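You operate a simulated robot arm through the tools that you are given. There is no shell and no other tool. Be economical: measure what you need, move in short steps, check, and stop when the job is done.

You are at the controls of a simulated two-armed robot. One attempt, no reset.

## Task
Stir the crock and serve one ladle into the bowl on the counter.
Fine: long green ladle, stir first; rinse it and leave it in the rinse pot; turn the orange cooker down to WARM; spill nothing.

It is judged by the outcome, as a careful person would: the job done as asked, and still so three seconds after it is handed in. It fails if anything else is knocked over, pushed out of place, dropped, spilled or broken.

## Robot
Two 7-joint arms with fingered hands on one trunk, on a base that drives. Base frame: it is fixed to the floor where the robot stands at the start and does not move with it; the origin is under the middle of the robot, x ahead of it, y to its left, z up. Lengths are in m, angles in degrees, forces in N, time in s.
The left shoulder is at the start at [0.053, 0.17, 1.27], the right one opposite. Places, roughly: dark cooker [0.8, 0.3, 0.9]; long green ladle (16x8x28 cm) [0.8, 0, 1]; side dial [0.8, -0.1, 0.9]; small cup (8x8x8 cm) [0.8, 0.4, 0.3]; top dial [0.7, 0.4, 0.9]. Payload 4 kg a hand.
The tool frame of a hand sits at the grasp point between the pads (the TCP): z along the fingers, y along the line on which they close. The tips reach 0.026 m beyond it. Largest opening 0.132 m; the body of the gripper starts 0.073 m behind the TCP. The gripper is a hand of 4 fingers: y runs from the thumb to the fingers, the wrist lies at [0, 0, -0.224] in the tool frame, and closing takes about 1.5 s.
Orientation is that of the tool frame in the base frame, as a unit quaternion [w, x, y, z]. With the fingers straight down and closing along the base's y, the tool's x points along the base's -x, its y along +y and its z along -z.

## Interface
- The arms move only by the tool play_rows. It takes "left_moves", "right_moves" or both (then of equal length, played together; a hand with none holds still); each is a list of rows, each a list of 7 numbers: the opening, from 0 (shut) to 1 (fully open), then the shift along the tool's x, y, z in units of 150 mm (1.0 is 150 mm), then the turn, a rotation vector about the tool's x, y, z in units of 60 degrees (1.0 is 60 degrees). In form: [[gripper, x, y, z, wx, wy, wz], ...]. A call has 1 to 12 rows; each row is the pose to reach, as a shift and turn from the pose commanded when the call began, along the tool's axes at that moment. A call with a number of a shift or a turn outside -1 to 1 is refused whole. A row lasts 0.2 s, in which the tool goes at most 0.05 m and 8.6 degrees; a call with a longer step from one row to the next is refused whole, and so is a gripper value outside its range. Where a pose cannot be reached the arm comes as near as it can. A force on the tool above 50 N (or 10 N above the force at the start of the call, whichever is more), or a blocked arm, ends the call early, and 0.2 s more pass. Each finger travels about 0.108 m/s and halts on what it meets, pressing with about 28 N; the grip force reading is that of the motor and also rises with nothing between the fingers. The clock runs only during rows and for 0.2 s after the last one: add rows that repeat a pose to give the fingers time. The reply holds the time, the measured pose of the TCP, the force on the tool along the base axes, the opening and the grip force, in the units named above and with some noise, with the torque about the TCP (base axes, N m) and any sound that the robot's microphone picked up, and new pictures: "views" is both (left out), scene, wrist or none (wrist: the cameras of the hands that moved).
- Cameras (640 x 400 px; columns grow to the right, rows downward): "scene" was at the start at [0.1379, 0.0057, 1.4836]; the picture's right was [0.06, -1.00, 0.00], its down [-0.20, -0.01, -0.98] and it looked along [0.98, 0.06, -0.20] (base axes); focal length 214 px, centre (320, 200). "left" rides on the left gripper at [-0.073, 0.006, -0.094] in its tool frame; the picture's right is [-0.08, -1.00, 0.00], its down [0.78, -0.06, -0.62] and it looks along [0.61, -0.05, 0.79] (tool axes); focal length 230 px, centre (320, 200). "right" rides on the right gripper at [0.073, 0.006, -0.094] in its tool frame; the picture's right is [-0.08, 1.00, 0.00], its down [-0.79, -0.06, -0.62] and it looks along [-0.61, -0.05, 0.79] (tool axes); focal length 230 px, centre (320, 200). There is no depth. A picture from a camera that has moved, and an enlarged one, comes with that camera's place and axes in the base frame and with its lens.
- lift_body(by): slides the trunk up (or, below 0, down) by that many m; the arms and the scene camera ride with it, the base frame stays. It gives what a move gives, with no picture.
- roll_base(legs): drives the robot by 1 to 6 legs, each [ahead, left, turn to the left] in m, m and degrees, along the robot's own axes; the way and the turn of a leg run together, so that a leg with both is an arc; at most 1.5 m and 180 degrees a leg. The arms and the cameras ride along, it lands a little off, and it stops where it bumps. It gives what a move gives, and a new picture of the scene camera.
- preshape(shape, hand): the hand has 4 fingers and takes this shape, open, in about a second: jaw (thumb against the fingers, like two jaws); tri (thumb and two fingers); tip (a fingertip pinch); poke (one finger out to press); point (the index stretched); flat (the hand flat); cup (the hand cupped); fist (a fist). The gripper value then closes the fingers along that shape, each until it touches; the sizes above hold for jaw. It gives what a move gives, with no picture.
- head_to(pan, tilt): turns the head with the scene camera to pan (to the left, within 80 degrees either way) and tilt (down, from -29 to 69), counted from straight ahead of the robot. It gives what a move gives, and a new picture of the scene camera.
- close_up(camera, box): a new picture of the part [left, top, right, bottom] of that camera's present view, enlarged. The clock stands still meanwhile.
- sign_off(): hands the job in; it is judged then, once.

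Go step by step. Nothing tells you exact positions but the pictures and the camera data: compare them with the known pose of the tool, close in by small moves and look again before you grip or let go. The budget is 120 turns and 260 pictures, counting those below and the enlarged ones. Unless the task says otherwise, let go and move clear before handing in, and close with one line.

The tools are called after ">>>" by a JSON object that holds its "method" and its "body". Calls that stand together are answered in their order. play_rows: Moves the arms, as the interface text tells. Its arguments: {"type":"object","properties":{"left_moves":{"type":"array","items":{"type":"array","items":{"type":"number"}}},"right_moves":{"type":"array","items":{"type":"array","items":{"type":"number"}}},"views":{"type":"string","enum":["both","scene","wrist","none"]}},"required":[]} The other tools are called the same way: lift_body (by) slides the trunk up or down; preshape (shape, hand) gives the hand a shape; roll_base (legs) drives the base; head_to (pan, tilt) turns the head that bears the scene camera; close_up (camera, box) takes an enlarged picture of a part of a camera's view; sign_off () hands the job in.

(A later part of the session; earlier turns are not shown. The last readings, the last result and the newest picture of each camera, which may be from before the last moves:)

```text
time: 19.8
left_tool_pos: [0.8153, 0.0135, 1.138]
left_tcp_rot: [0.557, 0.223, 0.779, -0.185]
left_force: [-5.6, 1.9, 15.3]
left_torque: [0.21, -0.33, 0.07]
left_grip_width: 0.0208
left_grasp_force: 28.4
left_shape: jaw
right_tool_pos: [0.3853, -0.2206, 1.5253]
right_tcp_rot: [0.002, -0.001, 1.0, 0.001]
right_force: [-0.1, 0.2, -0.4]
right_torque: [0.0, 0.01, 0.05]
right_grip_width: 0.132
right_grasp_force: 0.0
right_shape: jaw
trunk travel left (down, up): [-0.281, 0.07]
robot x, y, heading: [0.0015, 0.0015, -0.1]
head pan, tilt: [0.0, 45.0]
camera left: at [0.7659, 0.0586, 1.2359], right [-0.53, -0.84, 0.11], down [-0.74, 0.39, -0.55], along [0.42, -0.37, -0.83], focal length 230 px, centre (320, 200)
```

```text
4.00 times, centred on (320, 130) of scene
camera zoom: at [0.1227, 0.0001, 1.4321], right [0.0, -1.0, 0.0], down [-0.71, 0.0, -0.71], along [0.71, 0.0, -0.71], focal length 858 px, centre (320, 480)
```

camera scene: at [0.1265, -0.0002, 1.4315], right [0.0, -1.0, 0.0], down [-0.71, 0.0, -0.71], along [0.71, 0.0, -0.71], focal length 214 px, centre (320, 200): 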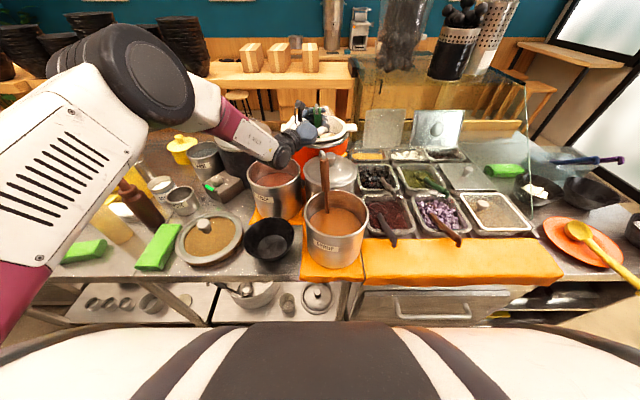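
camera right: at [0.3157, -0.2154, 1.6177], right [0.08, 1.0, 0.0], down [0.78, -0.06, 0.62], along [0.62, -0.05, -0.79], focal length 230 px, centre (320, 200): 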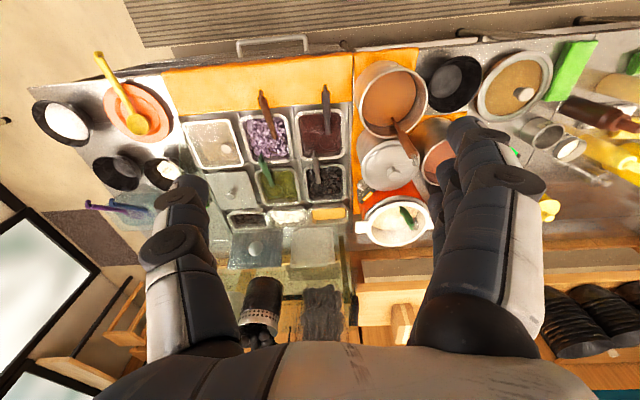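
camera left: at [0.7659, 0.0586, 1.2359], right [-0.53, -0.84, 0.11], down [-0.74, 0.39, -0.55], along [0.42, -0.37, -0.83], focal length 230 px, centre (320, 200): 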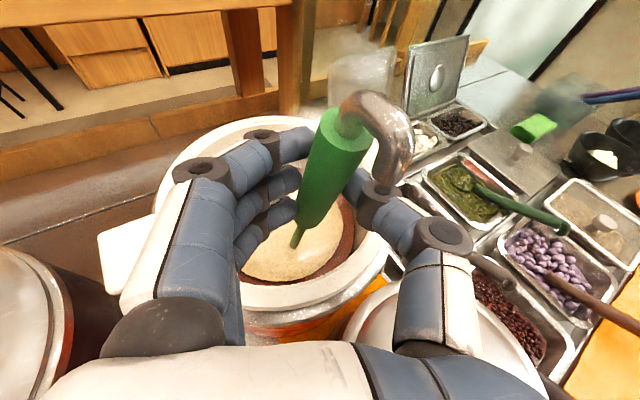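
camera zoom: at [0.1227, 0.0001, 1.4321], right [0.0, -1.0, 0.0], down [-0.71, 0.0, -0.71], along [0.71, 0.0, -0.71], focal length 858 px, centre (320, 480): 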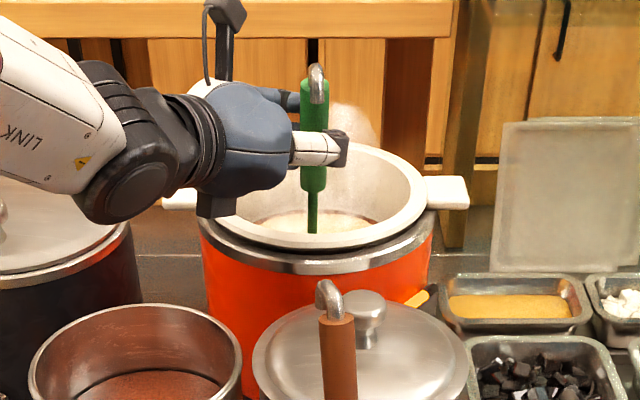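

The tool feels a 15 N push from the crock's bottom; I'll raise it 2.5 cm and re-check.

>>> {"method": "play_rows", "body": {"left_moves": [[0, -0.07, -0.018, -0.047, 0, 0, 0], [0, -0.143, -0.036, -0.094, 0, 0, 0], [0, -0.143, -0.036, -0.094, 0, 0, 0]], "views": "wrist"}}

>>> {"method": "close_up", "body": {"camera": "left", "box": [220, 70, 440, 320]}}

```text
time: 20.6
left_tool_pos: [0.812, 0.0143, 1.1576]
left_tcp_rot: [0.554, 0.222, 0.781, -0.184]
left_force: [-0.6, 0.2, -1.3]
left_torque: [0.01, 0.09, -0.02]
left_grip_width: 0.0199
left_grasp_force: 28.2
left_shape: jaw
right_tool_pos: [0.3883, -0.2203, 1.5235]
right_tcp_rot: [0.0, 0.0, 1.0, 0.001]
right_force: [-0.6, 0.7, 0.2]
right_torque: [-0.01, -0.02, 0.02]
right_grip_width: 0.1318
right_grasp_force: 0.1
right_shape: jaw
trunk travel left (down, up): [-0.281, 0.07]
robot x, y, heading: [0.0015, 0.0001, -0.0]
head pan, tilt: [0.0, 45.0]
camera left: at [0.762, 0.0578, 1.2572], right [-0.53, -0.84, 0.11], down [-0.74, 0.39, -0.54], along [0.41, -0.37, -0.83], focal length 230 px, centre (320, 200)
```

left: 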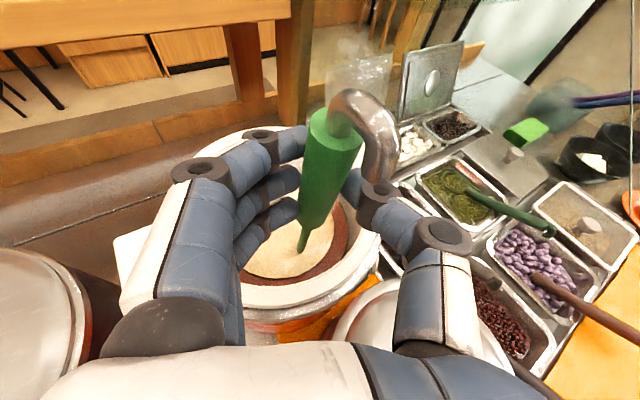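

```text
1.60 times, centred on (330, 195) of left
camera zoom: at [0.762, 0.0578, 1.2572], right [-0.53, -0.84, 0.11], down [-0.74, 0.39, -0.54], along [0.41, -0.37, -0.83], focal length 368 px, centre (304, 208)
```

zoom: 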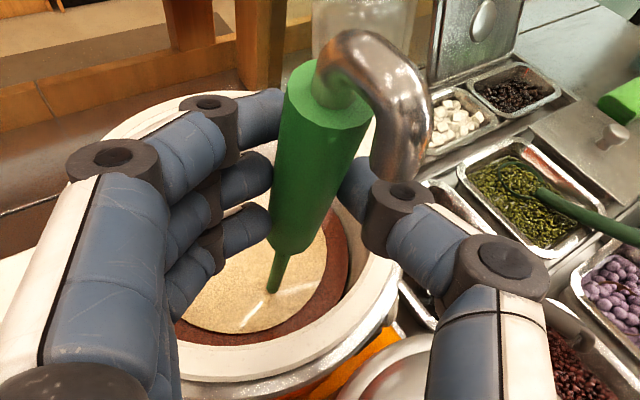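

Free again, with a firm grip. Stirring in gentle ellipses.

>>> {"method": "play_rows", "body": {"left_moves": [[0, -0.038, 0.074, 0.104, 0, 0, 0], [0, -0.007, 0.17, -0.002, 0, 0, 0], [0, 0.028, 0.166, -0.107, 0, 0, 0], [0, 0.046, 0.066, -0.15, 0, 0, 0], [0, 0.038, -0.074, -0.104, 0, 0, 0], [0, 0.007, -0.17, 0.002, 0, 0, 0], [0, -0.028, -0.166, 0.107, 0, 0, 0], [0, -0.046, -0.066, 0.15, 0, 0, 0], [0, -0.038, 0.074, 0.104, 0, 0, 0], [0, -0.007, 0.17, -0.002, 0, 0, 0], [0, 0.028, 0.166, -0.107, 0, 0, 0], [0, 0, 0, 0, 0, 0, 0]], "views": "wrist"}}

```text
time: 23.2
left_tool_pos: [0.8085, 0.0114, 1.1597]
left_tcp_rot: [0.554, 0.223, 0.781, -0.184]
left_force: [-0.2, -0.2, -1.5]
left_torque: [0.05, 0.05, -0.01]
left_grip_width: 0.0198
left_grasp_force: 28.1
left_shape: jaw
right_tool_pos: [0.3883, -0.2234, 1.523]
right_tcp_rot: [0.0, 0.001, 1.0, 0.001]
right_force: [0.7, -0.7, -0.8]
right_torque: [0.05, 0.04, 0.02]
right_grip_width: 0.1317
right_grasp_force: 0.0
right_shape: jaw
trunk travel left (down, up): [-0.281, 0.07]
robot x, y, heading: [0.0026, -0.0012, -0.1]
head pan, tilt: [0.0, 45.0]
camera left: at [0.7598, 0.0561, 1.258], right [-0.53, -0.84, 0.11], down [-0.74, 0.39, -0.55], along [0.41, -0.37, -0.83], focal length 230 px, centre (320, 200)
```

left: 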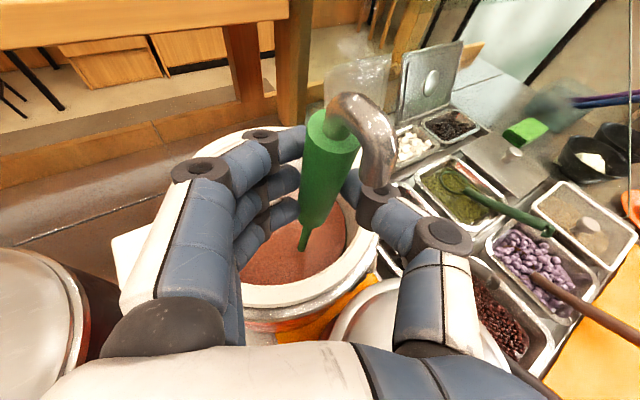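

The content has turned to an even reddish brown: stirring works. One more round to be sure.

>>> {"method": "play_rows", "body": {"left_moves": [[0, -0.038, 0.074, 0.104, 0, 0, 0], [0, -0.007, 0.17, -0.002, 0, 0, 0], [0, 0.028, 0.166, -0.107, 0, 0, 0], [0, 0.046, 0.066, -0.15, 0, 0, 0], [0, 0.038, -0.074, -0.104, 0, 0, 0], [0, 0.007, -0.17, 0.002, 0, 0, 0], [0, -0.028, -0.166, 0.107, 0, 0, 0], [0, -0.046, -0.066, 0.15, 0, 0, 0], [0, -0.038, 0.074, 0.104, 0, 0, 0], [0, -0.007, 0.17, -0.002, 0, 0, 0], [0, 0, 0, 0, 0, 0, 0], [0, 0, 0, 0, 0, 0, 0]], "views": "wrist"}}

>>> {"method": "close_up", "body": {"camera": "left", "box": [220, 70, 440, 320]}}

>>> {"method": "close_up", "body": {"camera": "scene", "box": [260, 80, 380, 180]}}

```text
time: 25.8
left_tool_pos: [0.8123, 0.0139, 1.1575]
left_tcp_rot: [0.556, 0.222, 0.78, -0.184]
left_force: [-0.4, 0.7, -1.4]
left_torque: [0.04, 0.11, 0.0]
left_grip_width: 0.0198
left_grasp_force: 27.6
left_shape: jaw
right_tool_pos: [0.3907, -0.2189, 1.5234]
right_tcp_rot: [0.001, 0.0, 1.0, 0.0]
right_force: [0.0, 0.7, -0.1]
right_torque: [-0.05, 0.02, 0.0]
right_grip_width: 0.1317
right_grasp_force: 0.0
right_shape: jaw
trunk travel left (down, up): [-0.281, 0.07]
robot x, y, heading: [0.0012, 0.0, 0.1]
head pan, tilt: [0.0, 45.0]
camera left: at [0.762, 0.0579, 1.2561], right [-0.53, -0.84, 0.11], down [-0.74, 0.39, -0.55], along [0.41, -0.37, -0.83], focal length 230 px, centre (320, 200)
```

left: 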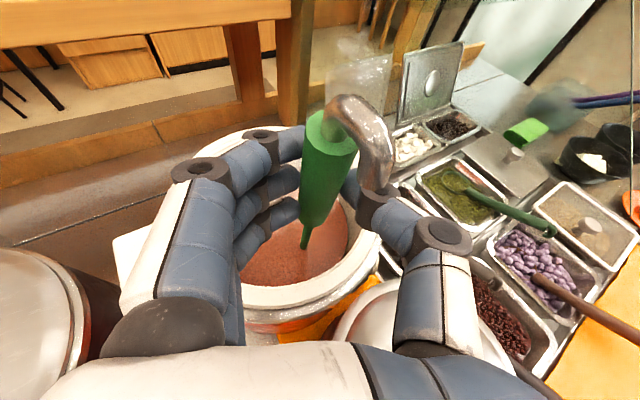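

```text
1.60 times, centred on (330, 195) of left
camera zoom: at [0.762, 0.0579, 1.2561], right [-0.53, -0.84, 0.11], down [-0.74, 0.39, -0.55], along [0.41, -0.37, -0.83], focal length 368 px, centre (304, 208)
```

zoom: 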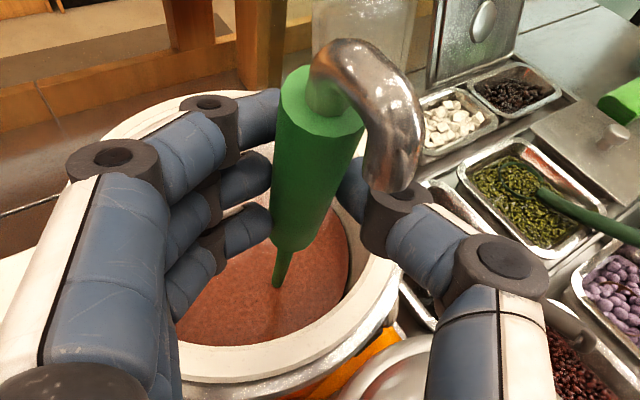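

```text
4.00 times, centred on (320, 130) of scene
camera zoom: at [0.1267, 0.0012, 1.4315], right [0.0, -1.0, 0.0], down [-0.71, 0.0, -0.71], along [0.71, 0.0, -0.71], focal length 858 px, centre (320, 480)
```

zoom: 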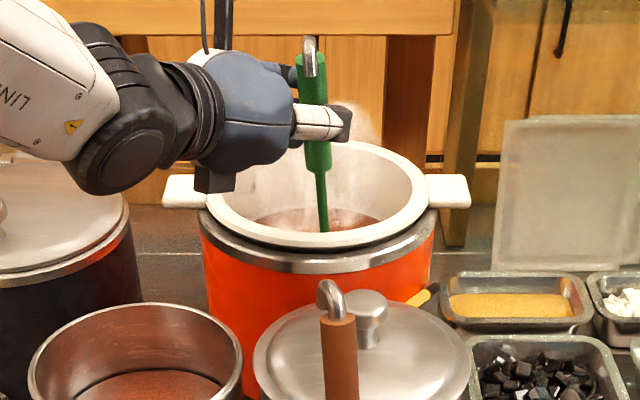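

Stirred evenly. The ladle leans ~4° back and left; I'll trim that while submerged, then raise it slowly straight up.

>>> {"method": "play_rows", "body": {"left_moves": [[0, -0.018, -0.012, 0.058, -0.005, 0.046, 0.008], [0, -0.037, -0.024, 0.115, -0.009, 0.092, 0.0165], [0, -0.037, -0.024, 0.115, -0.009, 0.092, 0.0165], [0, -0.085, -0.026, 0.099, -0.009, 0.092, 0.0165], [0, -0.185, -0.03, 0.067, -0.009, 0.092, 0.0165], [0, -0.285, -0.034, 0.034, -0.009, 0.092, 0.0165], [0, -0.385, -0.038, 0.0, -0.009, 0.092, 0.0165], [0, -0.485, -0.042, -0.032, -0.009, 0.092, 0.0165], [0, -0.585, -0.046, -0.065, -0.009, 0.092, 0.0165], [0, -0.685, -0.051, -0.098, -0.009, 0.092, 0.0165], [0, -0.76, -0.054, -0.122, -0.009, 0.092, 0.0165], [0, -0.76, -0.054, -0.122, -0.009, 0.092, 0.0165]], "views": "wrist"}}

>>> {"method": "head_to", "body": {"pan": 0, "tilt": 30}}

>>> {"method": "close_up", "body": {"camera": "scene", "box": [250, 110, 410, 240]}}

```text
time: 28.4
left_tool_pos: [0.822, 0.0008, 1.2723]
left_tcp_rot: [0.518, 0.236, 0.805, -0.166]
left_force: [-0.1, 0.2, -0.5]
left_torque: [0.02, 0.07, -0.01]
left_grip_width: 0.0199
left_grasp_force: 28.0
left_shape: jaw
left hand out of reach, approached as far as the arm can: row 2
right_tool_pos: [0.3887, -0.2201, 1.5234]
right_tcp_rot: [0.001, -0.001, 1.0, 0.001]
right_force: [-1.1, 0.2, -0.1]
right_torque: [0.02, 0.02, 0.01]
right_grip_width: 0.1317
right_grasp_force: 0.1
right_shape: jaw
trunk travel left (down, up): [-0.281, 0.07]
robot x, y, heading: [-0.0012, 0.0004, -0.1]
head pan, tilt: [0.0, 45.0]
camera left: at [0.7813, 0.0379, 1.3776], right [-0.52, -0.85, 0.09], down [-0.78, 0.43, -0.46], along [0.35, -0.31, -0.88], focal length 230 px, centre (320, 200)
```

left: 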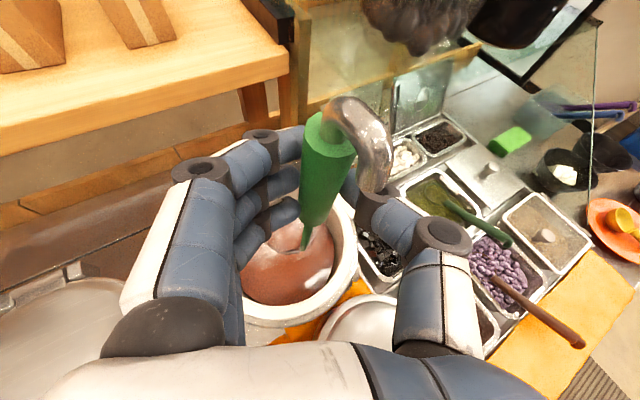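

```text
time: 29.2
left_tool_pos: [0.8247, -0.0005, 1.2728]
left_tcp_rot: [0.519, 0.235, 0.805, -0.165]
left_force: [0.2, 0.1, -1.9]
left_torque: [0.02, 0.03, 0.01]
left_grip_width: 0.02
left_grasp_force: 28.6
left_shape: jaw
right_tool_pos: [0.3886, -0.2203, 1.5234]
right_tcp_rot: [0.0, 0.0, 1.0, 0.001]
right_force: [1.3, -0.8, 0.1]
right_torque: [0.0, 0.0, 0.02]
right_grip_width: 0.1319
right_grasp_force: 0.0
right_shape: jaw
trunk travel left (down, up): [-0.281, 0.07]
robot x, y, heading: [-0.0013, 0.0011, -0.0]
head pan, tilt: [0.0, 30.0]
camera scene: at [0.1355, 0.0, 1.4541], right [0.0, -1.0, 0.0], down [-0.5, 0.0, -0.87], along [0.87, 0.0, -0.5], focal length 214 px, centre (320, 200)
```

scene: 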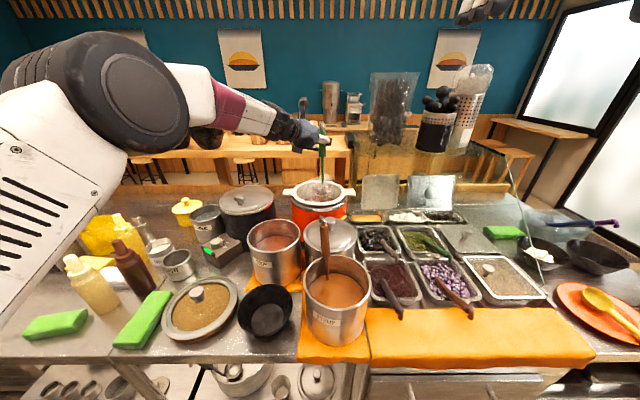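

```text
3.08 times, centred on (330, 175) of scene
camera zoom: at [0.1355, 0.0, 1.4541], right [0.0, -1.0, 0.0], down [-0.5, 0.0, -0.87], along [0.87, 0.0, -0.5], focal length 660 px, centre (289, 277)
```

zoom: 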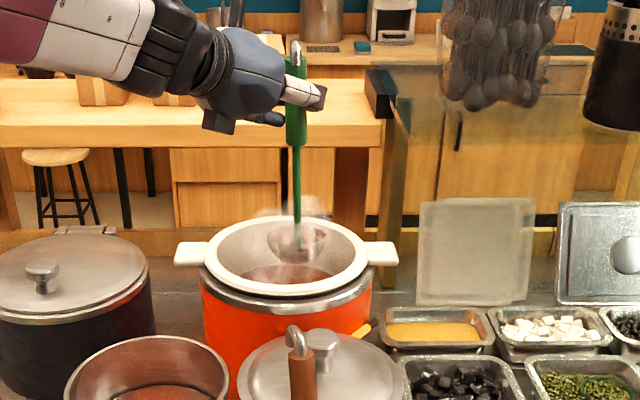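

The filled ladle bowl hangs over the crock. Zooming at it to check its level and contents.

>>> {"method": "close_up", "body": {"camera": "scene", "box": [290, 150, 360, 215]}}

>>> {"method": "close_up", "body": {"camera": "left", "box": [220, 150, 380, 330]}}

>>> {"method": "close_up", "body": {"camera": "right", "box": [340, 130, 460, 250]}}

```text
6.15 times, centred on (325, 182) of scene
camera zoom: at [0.1355, 0.0, 1.4541], right [0.0, -1.0, 0.0], down [-0.5, 0.0, -0.87], along [0.87, 0.0, -0.5], focal length 1320 px, centre (289, 308)
```

zoom: 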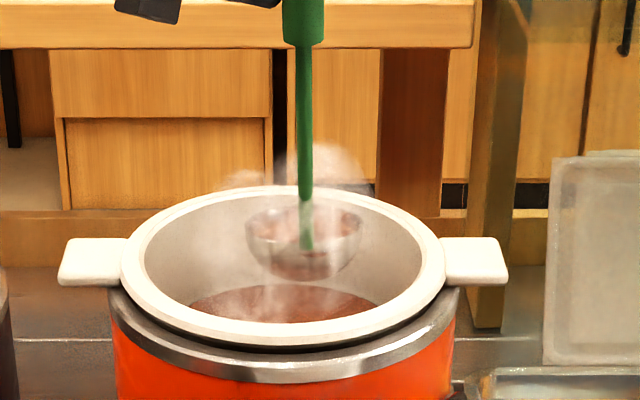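

```text
2.22 times, centred on (300, 240) of left
camera zoom: at [0.7812, 0.038, 1.3776], right [-0.52, -0.85, 0.09], down [-0.78, 0.43, -0.46], along [0.35, -0.31, -0.88], focal length 511 px, centre (364, 111)
```

zoom: 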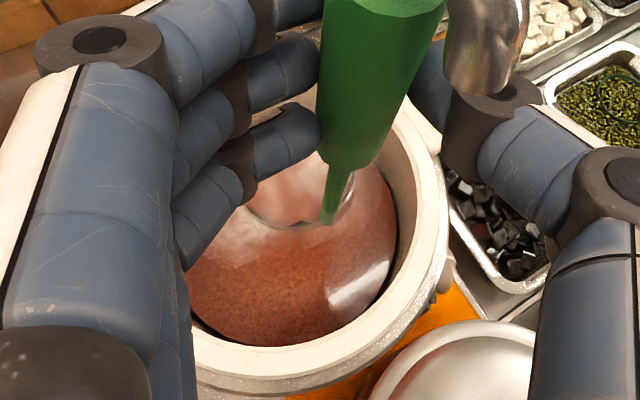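

```text
3.33 times, centred on (400, 190) of right
camera zoom: at [0.3161, -0.2155, 1.6175], right [0.08, 1.0, 0.0], down [0.78, -0.06, 0.62], along [0.62, -0.05, -0.79], focal length 767 px, centre (53, 233)
```

zoom: 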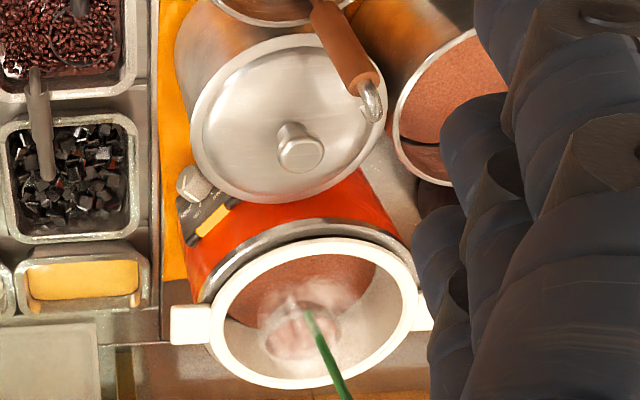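

The ladle is full and level, its bowl centre near (0.90, -0.01, rim 1.063). I'll raise it slowly 8 cm and let it drip over the crock.

>>> {"method": "play_rows", "body": {"left_moves": [[0, -0.07, -0.002, -0.03, 0, 0, 0], [0, -0.15, -0.004, -0.066, 0, 0, 0], [0, -0.23, -0.006, -0.103, 0, 0, 0], [0, -0.31, -0.008, -0.139, 0, 0, 0], [0, -0.39, -0.01, -0.175, 0, 0, 0], [0, -0.45, -0.011, -0.202, 0, 0, 0], [0, -0.487, -0.012, -0.218, 0, 0, 0], [0, -0.487, -0.012, -0.218, 0, 0, 0], [0, -0.487, -0.012, -0.218, 0, 0, 0], [0, -0.487, -0.012, -0.218, 0, 0, 0], [0, -0.487, -0.012, -0.218, 0, 0, 0], [0, -0.487, -0.012, -0.218, 0, 0, 0]], "views": "scene"}}

>>> {"method": "close_up", "body": {"camera": "scene", "box": [280, 110, 370, 215]}}

```text
time: 31.8
left_tool_pos: [0.8241, 0.0009, 1.3543]
left_tcp_rot: [0.519, 0.235, 0.805, -0.164]
left_force: [1.0, -0.2, -1.1]
left_torque: [0.03, 0.08, -0.02]
left_grip_width: 0.0197
left_grasp_force: 28.1
left_shape: jaw
right_tool_pos: [0.3896, -0.2212, 1.5236]
right_tcp_rot: [0.001, 0.0, 1.0, 0.001]
right_force: [0.1, 0.3, 0.3]
right_torque: [0.01, -0.01, 0.02]
right_grip_width: 0.132
right_grasp_force: 0.1
right_shape: jaw
trunk travel left (down, up): [-0.281, 0.07]
robot x, y, heading: [-0.0013, -0.0034, -0.1]
head pan, tilt: [0.0, 30.0]
camera scene: at [0.1355, 0.0, 1.4542], right [0.0, -1.0, 0.0], down [-0.5, 0.0, -0.87], along [0.87, 0.0, -0.5], focal length 214 px, centre (320, 200)
```

scene: 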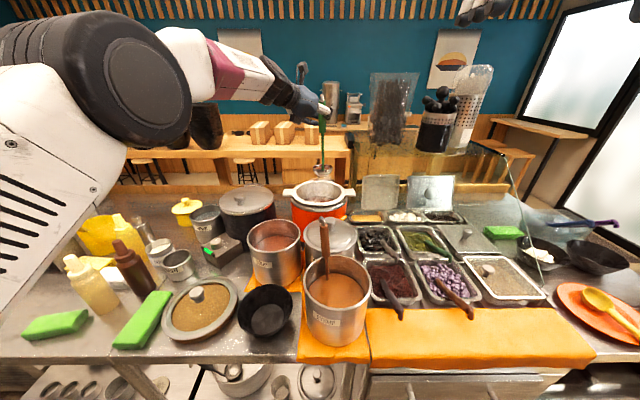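

```text
3.81 times, centred on (325, 162) of scene
camera zoom: at [0.1355, 0.0, 1.4542], right [0.0, -1.0, 0.0], down [-0.5, 0.0, -0.87], along [0.87, 0.0, -0.5], focal length 817 px, centre (301, 343)
```

zoom: 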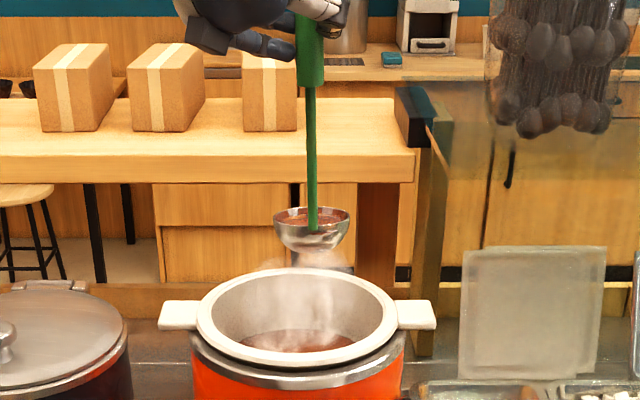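

Ladle is level and full, no drip visible. I'll back the base off a little (10 cm back, 5 cm left) as a test of smooth carrying.

>>> {"method": "roll_base", "body": {"legs": [[-0.1, 0.05, 0]]}}

>>> {"method": "close_up", "body": {"camera": "scene", "box": [270, 100, 380, 225]}}

```text
time: 33.0
left_tool_pos: [0.7256, 0.05, 1.353]
left_tcp_rot: [0.519, 0.236, 0.805, -0.165]
left_force: [-0.5, -0.7, -1.4]
left_torque: [0.03, 0.05, 0.03]
left_grip_width: 0.0195
left_grasp_force: 27.6
left_shape: jaw
right_tool_pos: [0.2906, -0.1726, 1.5235]
right_tcp_rot: [0.001, 0.0, 1.0, 0.001]
right_force: [-0.4, 0.6, -0.7]
right_torque: [-0.02, -0.01, 0.03]
right_grip_width: 0.1319
right_grasp_force: 0.0
right_shape: jaw
trunk travel left (down, up): [-0.281, 0.07]
robot x, y, heading: [-0.0995, 0.0516, -0.1]
head pan, tilt: [0.0, 30.0]
camera scene: at [0.037, 0.0495, 1.4541], right [0.0, -1.0, 0.0], down [-0.5, 0.0, -0.87], along [0.87, 0.0, -0.5], focal length 214 px, centre (320, 200)
```

scene: 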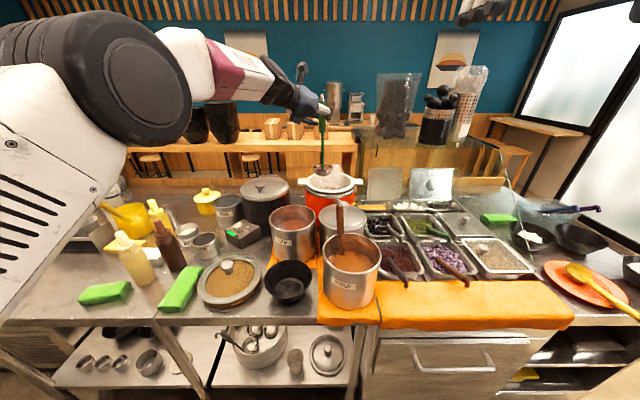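

```text
3.20 times, centred on (325, 162) of scene
camera zoom: at [0.037, 0.0495, 1.4541], right [0.0, -1.0, 0.0], down [-0.5, 0.0, -0.87], along [0.87, 0.0, -0.5], focal length 686 px, centre (304, 320)
```

zoom: 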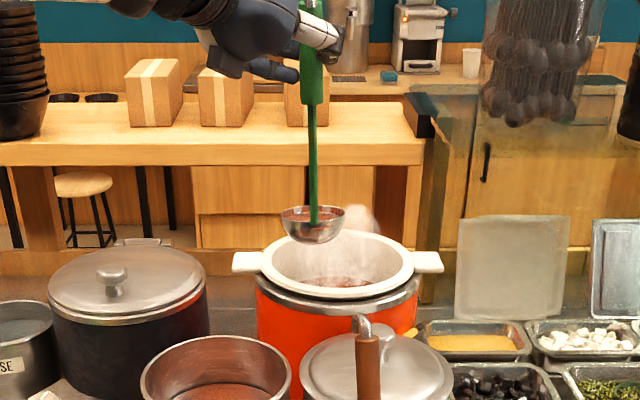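

Contents intact. Continue the base: 10 cm back and 10 cm left to line up with the bowl's y.

>>> {"method": "roll_base", "body": {"legs": [[-0.1, 0.1, 0]]}}

>>> {"method": "close_up", "body": {"camera": "scene", "box": [260, 90, 400, 230]}}

```text
time: 34.5
left_tool_pos: [0.6265, 0.1495, 1.3537]
left_tcp_rot: [0.519, 0.237, 0.804, -0.166]
left_force: [0.0, 0.4, -0.6]
left_torque: [0.05, 0.11, -0.01]
left_grip_width: 0.0194
left_grasp_force: 28.5
left_shape: jaw
right_tool_pos: [0.1911, -0.0702, 1.5229]
right_tcp_rot: [0.001, 0.002, 1.0, 0.001]
right_force: [0.1, 1.2, 0.9]
right_torque: [-0.04, -0.01, 0.03]
right_grip_width: 0.1318
right_grasp_force: 0.0
right_shape: jaw
trunk travel left (down, up): [-0.281, 0.07]
robot x, y, heading: [-0.2037, 0.1535, -0.2]
head pan, tilt: [0.0, 30.0]
camera scene: at [-0.0621, 0.1515, 1.4542], right [0.0, -1.0, 0.0], down [-0.5, 0.0, -0.87], along [0.87, 0.0, -0.5], focal length 214 px, centre (320, 200)
```

scene: 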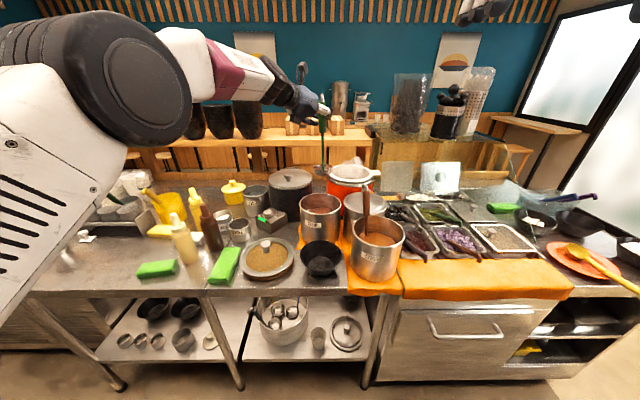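

```text
2.86 times, centred on (330, 160) of scene
camera zoom: at [-0.0621, 0.1515, 1.4542], right [0.0, -1.0, 0.0], down [-0.5, 0.0, -0.87], along [0.87, 0.0, -0.5], focal length 613 px, centre (291, 314)
```

zoom: 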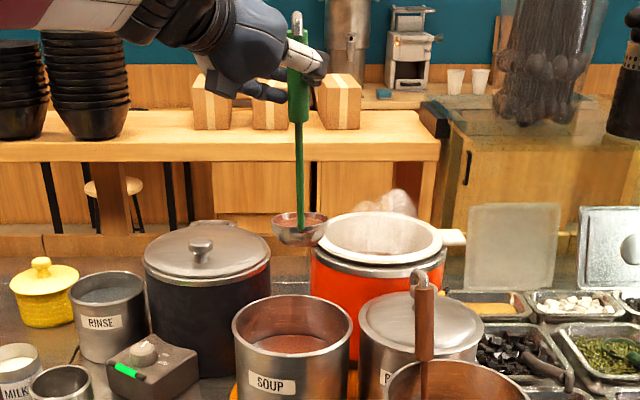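

Still full. Now the arm draws it back 19 cm, slowly and at constant height, to bring the ladle over the bowl.

>>> {"method": "play_rows", "body": {"left_moves": [[0, 0.02, -0.031, -0.043, 0, 0, 0], [0, 0.055, -0.086, -0.117, 0, 0, 0], [0, 0.1, -0.157, -0.215, 0, 0, 0], [0, 0.145, -0.228, -0.312, 0, 0, 0], [0, 0.19, -0.299, -0.409, 0, 0, 0], [0, 0.235, -0.37, -0.505, 0, 0, 0], [0, 0.28, -0.44, -0.602, 0, 0, 0], [0, 0.325, -0.511, -0.699, 0, 0, 0], [0, 0.37, -0.582, -0.796, 0, 0, 0], [0, 0.41, -0.645, -0.882, 0, 0, 0], [0, 0.435, -0.684, -0.935, 0, 0, 0], [0, 0.445, -0.7, -0.957, 0, 0, 0]], "views": "both"}}

```text
time: 37.1
left_tool_pos: [0.4376, 0.1502, 1.3549]
left_tcp_rot: [0.518, 0.237, 0.805, -0.166]
left_force: [-0.8, 0.3, -1.3]
left_torque: [0.02, 0.06, 0.04]
left_grip_width: 0.0195
left_grasp_force: 28.0
left_shape: jaw
right_tool_pos: [0.1911, -0.0696, 1.5247]
right_tcp_rot: [0.001, 0.002, 1.0, 0.001]
right_force: [0.2, 0.2, 0.1]
right_torque: [-0.02, 0.03, 0.0]
right_grip_width: 0.1319
right_grasp_force: 0.1
right_shape: jaw
trunk travel left (down, up): [-0.281, 0.07]
robot x, y, heading: [-0.1987, 0.1507, -0.1]
head pan, tilt: [0.0, 30.0]
camera scene: at [-0.0619, 0.1511, 1.4542], right [0.0, -1.0, 0.0], down [-0.5, 0.0, -0.87], along [0.87, 0.0, -0.5], focal length 214 px, centre (320, 200)
camera left: at [0.3958, 0.1869, 1.4591], right [-0.52, -0.85, 0.09], down [-0.77, 0.43, -0.46], along [0.35, -0.32, -0.88], focal length 230 px, centre (320, 200)
```

scene: 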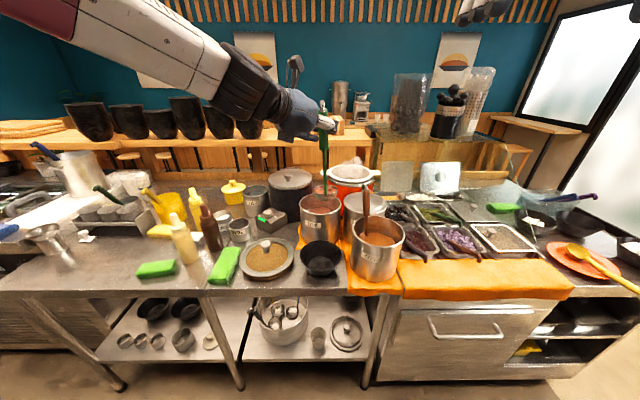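
left: 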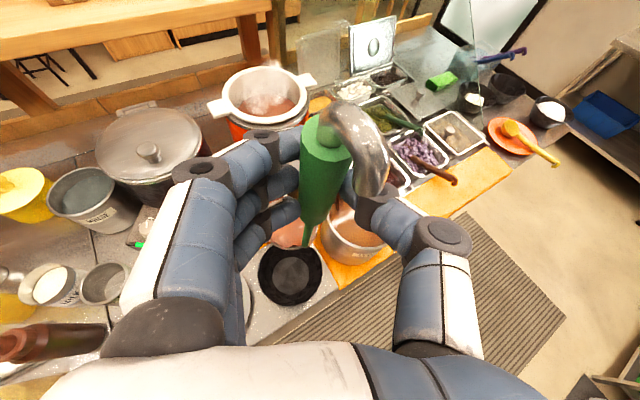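

The ladle hangs about over the bowl (C ≈ (0.512, 0.142)). I'll plan to pour by rolling about the hand's axis with the lip kept over the bowl; first lower slowly with a small left offset.

>>> {"method": "play_rows", "body": {"left_moves": [[0, 0.04, 0.016, 0.013, 0, 0, 0], [0, 0.11, 0.042, 0.036, 0, 0, 0], [0, 0.2, 0.077, 0.065, 0, 0, 0], [0, 0.3, 0.115, 0.097, 0, 0, 0], [0, 0.4, 0.154, 0.13, 0, 0, 0], [0, 0.5, 0.192, 0.162, 0, 0, 0], [0, 0.6, 0.23, 0.194, 0, 0, 0], [0, 0.7, 0.269, 0.227, 0, 0, 0], [0, 0.79, 0.303, 0.256, 0, 0, 0], [0, 0.85, 0.326, 0.275, 0, 0, 0], [0, 0.886, 0.34, 0.287, 0, 0, 0], [0, 0.886, 0.34, 0.287, 0, 0, 0]], "views": "both"}}

>>> {"method": "close_up", "body": {"camera": "scene", "box": [250, 110, 400, 300]}}

>>> {"method": "close_up", "body": {"camera": "left", "box": [200, 150, 400, 340]}}

```text
time: 39.7
left_tool_pos: [0.4488, 0.1973, 1.2133]
left_tcp_rot: [0.518, 0.237, 0.805, -0.166]
left_force: [0.2, 0.2, -2.4]
left_torque: [0.02, 0.06, -0.01]
left_grip_width: 0.0196
left_grasp_force: 28.4
left_shape: jaw
right_tool_pos: [0.1911, -0.0703, 1.5249]
right_tcp_rot: [0.001, 0.002, 1.0, 0.0]
right_force: [0.6, -0.5, -1.0]
right_torque: [0.01, 0.0, -0.01]
right_grip_width: 0.1323
right_grasp_force: 0.1
right_shape: jaw
trunk travel left (down, up): [-0.281, 0.07]
robot x, y, heading: [-0.1999, 0.1516, -0.2]
head pan, tilt: [0.0, 30.0]
camera scene: at [-0.0619, 0.1511, 1.4542], right [0.0, -1.0, 0.0], down [-0.5, 0.0, -0.87], along [0.87, 0.0, -0.5], focal length 214 px, centre (320, 200)
camera left: at [0.4077, 0.2348, 1.3174], right [-0.52, -0.85, 0.09], down [-0.77, 0.43, -0.46], along [0.35, -0.31, -0.88], focal length 230 px, centre (320, 200)
```

scene: 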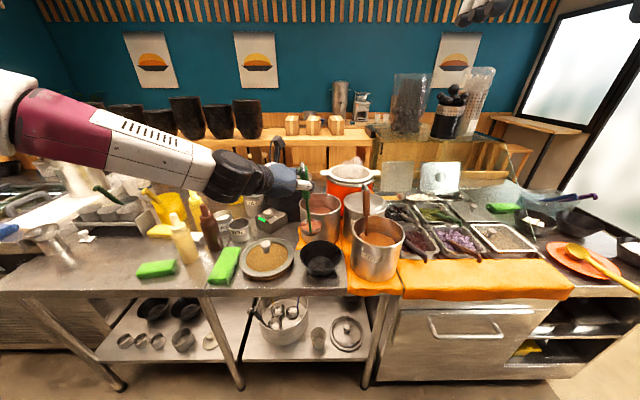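
left: 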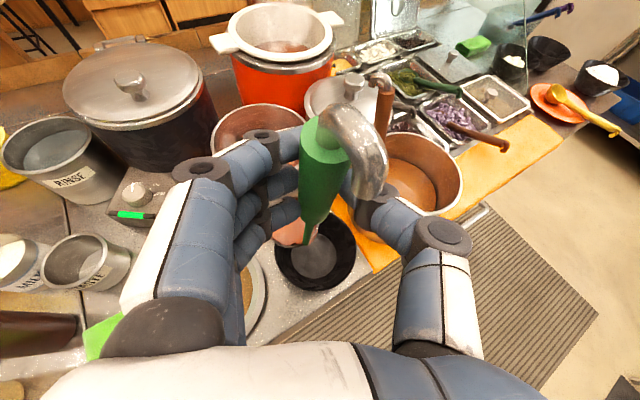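

```text
2.11 times, centred on (325, 205) of scene
camera zoom: at [-0.0619, 0.1511, 1.4542], right [0.0, -1.0, 0.0], down [-0.5, 0.0, -0.87], along [0.87, 0.0, -0.5], focal length 452 px, centre (310, 190)
```

zoom: 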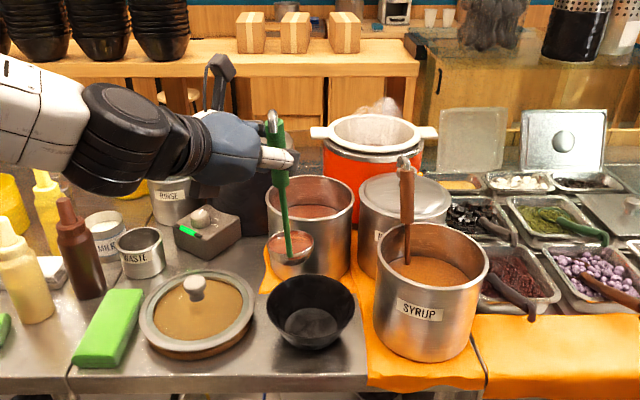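

```text
2.11 times, centred on (300, 245) of left
camera zoom: at [0.4077, 0.2348, 1.3174], right [-0.52, -0.85, 0.09], down [-0.77, 0.43, -0.46], along [0.35, -0.31, -0.88], focal length 484 px, centre (362, 105)
```

zoom: 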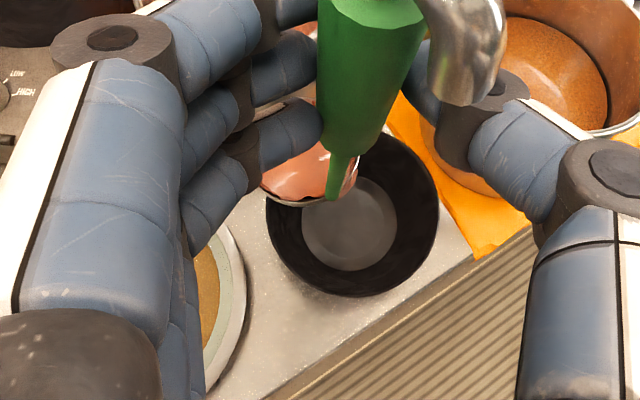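

The ladle's centre is about (0.514, 0.182, 1.005), soup visible and level, its pouring lip over the bowl. Now lower 3.5 cm and begin rolling (30°) with the lip fixed over the bowl.

>>> {"method": "play_rows", "body": {"left_moves": [[0, 0.1, 0.03, 0.048, 0, 0, 0], [0, 0.211, 0.063, 0.097, 0, 0, 0], [0, 0.211, 0.063, 0.097, 0, 0, 0], [0, 0.214, -0.06, 0.098, -0.034, 0, 0.076], [0, 0.221, -0.179, 0.099, -0.068, 0, 0.152], [0, 0.243, -0.298, 0.108, -0.102, 0, 0.229], [0, 0.27, -0.416, 0.119, -0.136, 0, 0.305], [0, 0.311, -0.528, 0.136, -0.17, 0, 0.381], [0, 0.356, -0.639, 0.155, -0.204, 0, 0.457], [0, 0.356, -0.639, 0.155, -0.204, 0, 0.457]], "views": "both"}}

>>> {"method": "close_up", "body": {"camera": "scene", "box": [250, 110, 400, 300]}}

```text
time: 41.9
left_tool_pos: [0.3979, 0.1184, 1.1581]
left_tcp_rot: [0.565, 0.364, 0.739, 0.048]
left_force: [-0.3, 0.7, -1.8]
left_torque: [-0.07, 0.09, 0.02]
left_grip_width: 0.0197
left_grasp_force: 27.7
left_shape: jaw
right_tool_pos: [0.1905, -0.0694, 1.5245]
right_tcp_rot: [0.0, 0.002, 1.0, 0.002]
right_force: [0.4, 0.4, 0.0]
right_torque: [-0.02, 0.02, -0.01]
right_grip_width: 0.1316
right_grasp_force: 0.1
right_shape: jaw
trunk travel left (down, up): [-0.281, 0.07]
robot x, y, heading: [-0.194, 0.1519, -0.2]
head pan, tilt: [0.0, 30.0]
camera scene: at [-0.0617, 0.1519, 1.4541], right [0.0, -1.0, 0.0], down [-0.5, 0.0, -0.87], along [0.87, 0.0, -0.5], focal length 214 px, centre (320, 200)
camera left: at [0.3263, 0.1111, 1.2523], right [-0.47, -0.77, -0.42], down [-0.64, 0.63, -0.44], along [0.6, 0.06, -0.8], focal length 230 px, centre (320, 200)
```

scene: 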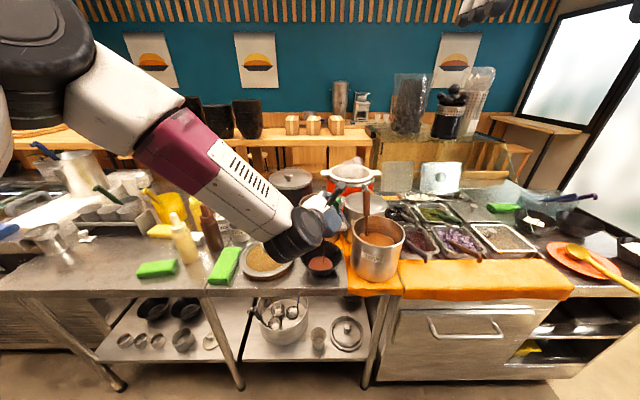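
left: 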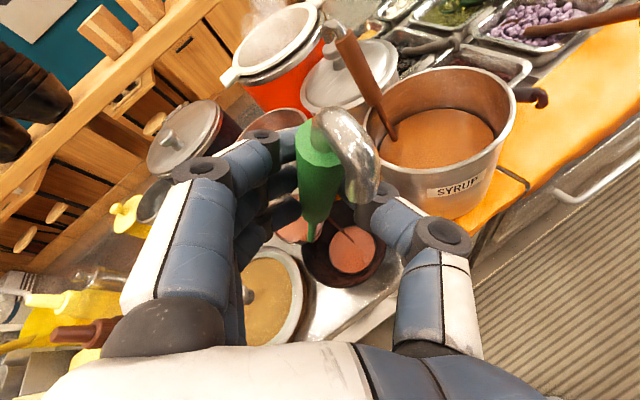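

```text
2.11 times, centred on (325, 205) of scene
camera zoom: at [-0.0617, 0.1519, 1.4541], right [0.0, -1.0, 0.0], down [-0.5, 0.0, -0.87], along [0.87, 0.0, -0.5], focal length 452 px, centre (310, 190)
```

zoom: 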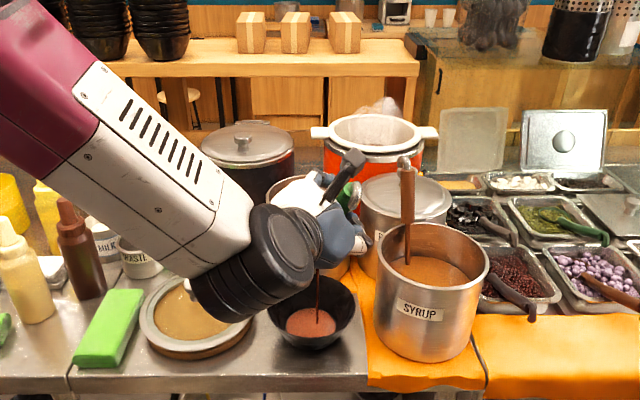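

Soup is streaming into the bowl's middle. Continue the roll to 70°.

>>> {"method": "play_rows", "body": {"left_moves": [[0, 0, 0, 0, 0, 0, 0], [0, 0.005, -0.122, 0.001, -0.034, 0, 0.076], [0, 0.011, -0.243, 0.003, -0.068, 0, 0.152], [0, 0.033, -0.362, 0.011, -0.102, 0, 0.229], [0, 0.059, -0.479, 0.021, -0.136, 0, 0.305], [0, 0.1, -0.592, 0.038, -0.17, 0, 0.381], [0, 0.145, -0.702, 0.057, -0.204, 0, 0.457], [0, 0.203, -0.806, 0.082, -0.238, 0, 0.533], [0, 0.265, -0.907, 0.109, -0.272, 0, 0.609], [0, 0.265, -0.907, 0.109, -0.272, 0, 0.609], [0, 0.265, -0.907, 0.109, -0.272, 0, 0.609]], "views": "both"}}

>>> {"method": "close_up", "body": {"camera": "scene", "box": [250, 150, 400, 300]}}

```text
time: 44.5
left_tool_pos: [0.3777, 0.0796, 1.0704]
left_tcp_rot: [0.561, 0.451, 0.603, 0.344]
left_force: [-0.2, -0.2, -1.0]
left_torque: [-0.08, 0.05, -0.02]
left_grip_width: 0.0193
left_grasp_force: 27.8
left_shape: jaw
right_tool_pos: [0.1904, -0.0697, 1.5236]
right_tcp_rot: [0.0, 0.002, 1.0, 0.001]
right_force: [0.3, -0.2, 0.0]
right_torque: [0.03, 0.0, -0.03]
right_grip_width: 0.1319
right_grasp_force: 0.2
right_shape: jaw
trunk travel left (down, up): [-0.281, 0.07]
robot x, y, heading: [-0.1977, 0.1546, -0.2]
head pan, tilt: [0.0, 30.0]
stopped in row 11 (left hand): the arm was blocked; the commanded pose is now the measured one
camera scene: at [-0.0619, 0.1514, 1.4542], right [0.0, -1.0, 0.0], down [-0.5, 0.0, -0.87], along [0.87, 0.0, -0.5], focal length 214 px, centre (320, 200)
camera left: at [0.2842, 0.0224, 1.1146], right [-0.16, -0.43, -0.89], down [-0.59, 0.76, -0.26], along [0.79, 0.48, -0.38], focal length 230 px, centre (320, 200)
```

scene: 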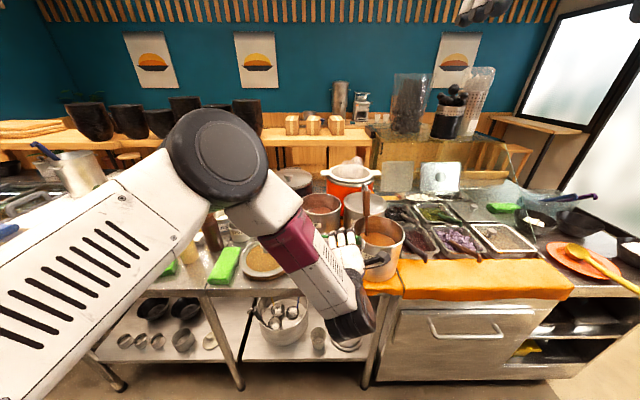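
left: 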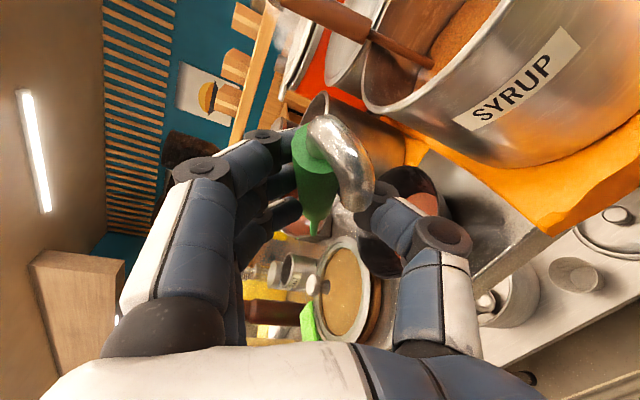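

```text
2.67 times, centred on (325, 225) of scene
camera zoom: at [-0.0619, 0.1514, 1.4542], right [0.0, -1.0, 0.0], down [-0.5, 0.0, -0.87], along [0.87, 0.0, -0.5], focal length 572 px, centre (307, 133)
```

zoom: 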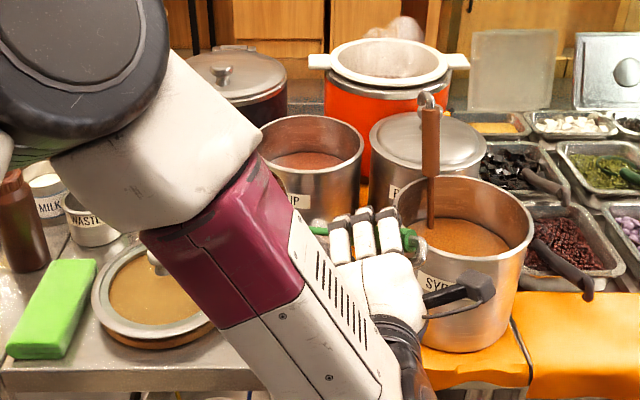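

The arm was blocked near 70° and the hand sits ~5 cm off plan. I must check where the ladle is relative to the bowl.

>>> {"method": "close_up", "body": {"camera": "left", "box": [220, 120, 480, 340]}}

>>> {"method": "close_up", "body": {"camera": "right", "box": [0, 0, 640, 400]}}

```text
1.82 times, centred on (350, 230) of left
camera zoom: at [0.2842, 0.0224, 1.1146], right [-0.16, -0.43, -0.89], down [-0.59, 0.76, -0.26], along [0.79, 0.48, -0.38], focal length 418 px, centre (266, 146)
```

zoom: 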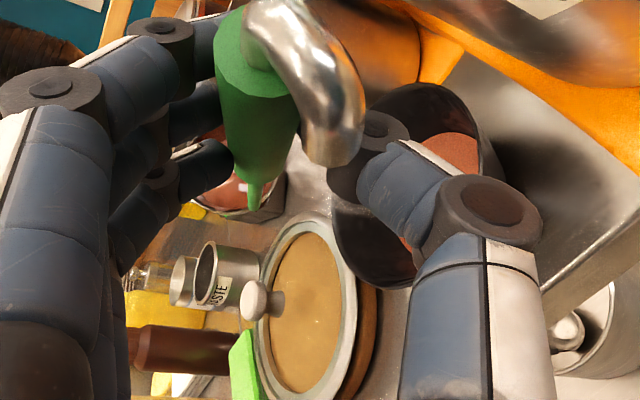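

```text
1.00 times, centred on (320, 200) of right (not enlarged: the box is as wide or as high as the picture)
camera zoom: at [0.1181, -0.0649, 1.6177], right [0.08, 1.0, 0.0], down [0.78, -0.07, 0.62], along [0.62, -0.05, -0.79], focal length 230 px, centre (320, 200)
```

zoom: 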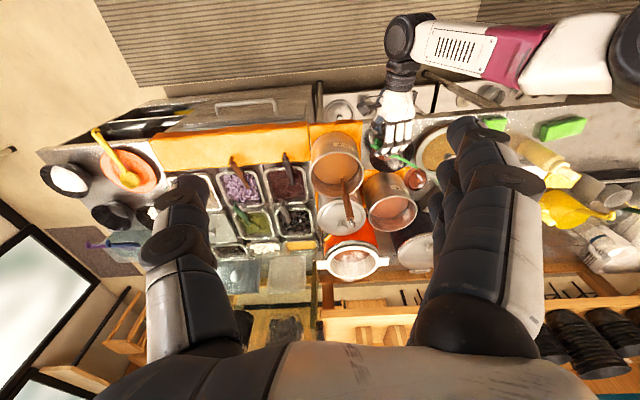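

>>> {"method": "close_up", "body": {"camera": "right", "box": [350, 90, 470, 210]}}

```text
3.33 times, centred on (410, 150) of right
camera zoom: at [0.1181, -0.0649, 1.6177], right [0.08, 1.0, 0.0], down [0.78, -0.07, 0.62], along [0.62, -0.05, -0.79], focal length 767 px, centre (20, 367)
```

zoom: 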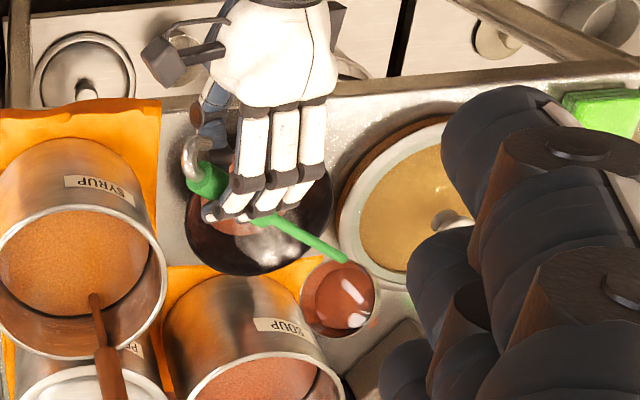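

The ladle bowl drifted to about (0.544, 0.206), off the soup bowl's edge, still holding some soup. I'll shift the base back 4 cm and right 5 cm to put it back over the bowl before tilting on.

>>> {"method": "roll_base", "body": {"legs": [[-0.04, -0.05, 0]]}}

>>> {"method": "close_up", "body": {"camera": "right", "box": [350, 90, 470, 210]}}

>>> {"method": "close_up", "body": {"camera": "left", "box": [220, 120, 480, 340]}}

```text
time: 45.6
left_tool_pos: [0.3382, 0.0293, 1.0702]
left_tcp_rot: [0.562, 0.451, 0.603, 0.343]
left_force: [0.1, 0.4, 0.5]
left_torque: [-0.06, 0.07, 0.0]
left_grip_width: 0.0193
left_grasp_force: 28.0
left_shape: jaw
right_tool_pos: [0.1501, -0.1189, 1.523]
right_tcp_rot: [0.001, 0.0, 1.0, 0.001]
right_force: [-0.4, -0.3, -0.6]
right_torque: [0.01, 0.02, 0.01]
right_grip_width: 0.132
right_grasp_force: 0.2
right_shape: jaw
trunk travel left (down, up): [-0.281, 0.07]
robot x, y, heading: [-0.2391, 0.1037, -0.1]
head pan, tilt: [0.0, 30.0]
camera scene: at [-0.1023, 0.1015, 1.4542], right [0.0, -1.0, 0.0], down [-0.5, 0.0, -0.87], along [0.87, 0.0, -0.5], focal length 214 px, centre (320, 200)
```

scene: 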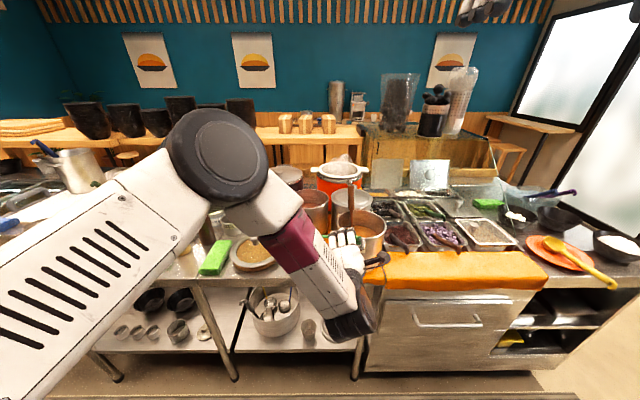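

```text
3.33 times, centred on (410, 150) of right
camera zoom: at [0.0781, -0.1145, 1.6175], right [0.08, 1.0, 0.0], down [0.78, -0.06, 0.62], along [0.62, -0.05, -0.79], focal length 767 px, centre (20, 367)
```

zoom: 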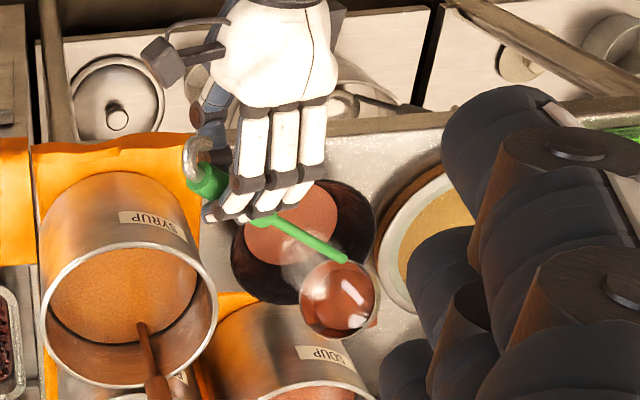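

```text
1.82 times, centred on (350, 230) of left
camera zoom: at [0.2438, -0.0274, 1.1148], right [-0.16, -0.43, -0.89], down [-0.59, 0.76, -0.26], along [0.79, 0.48, -0.37], focal length 418 px, centre (266, 146)
```

zoom: 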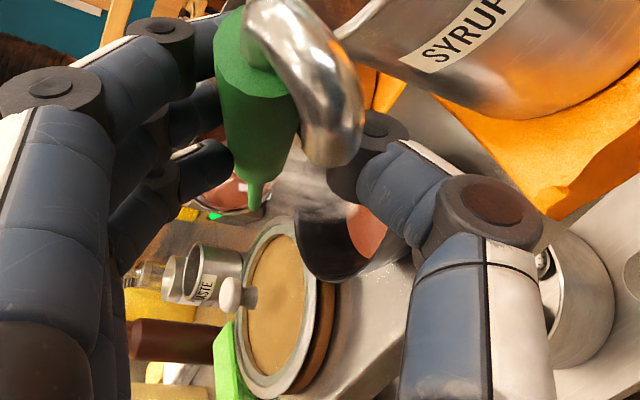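

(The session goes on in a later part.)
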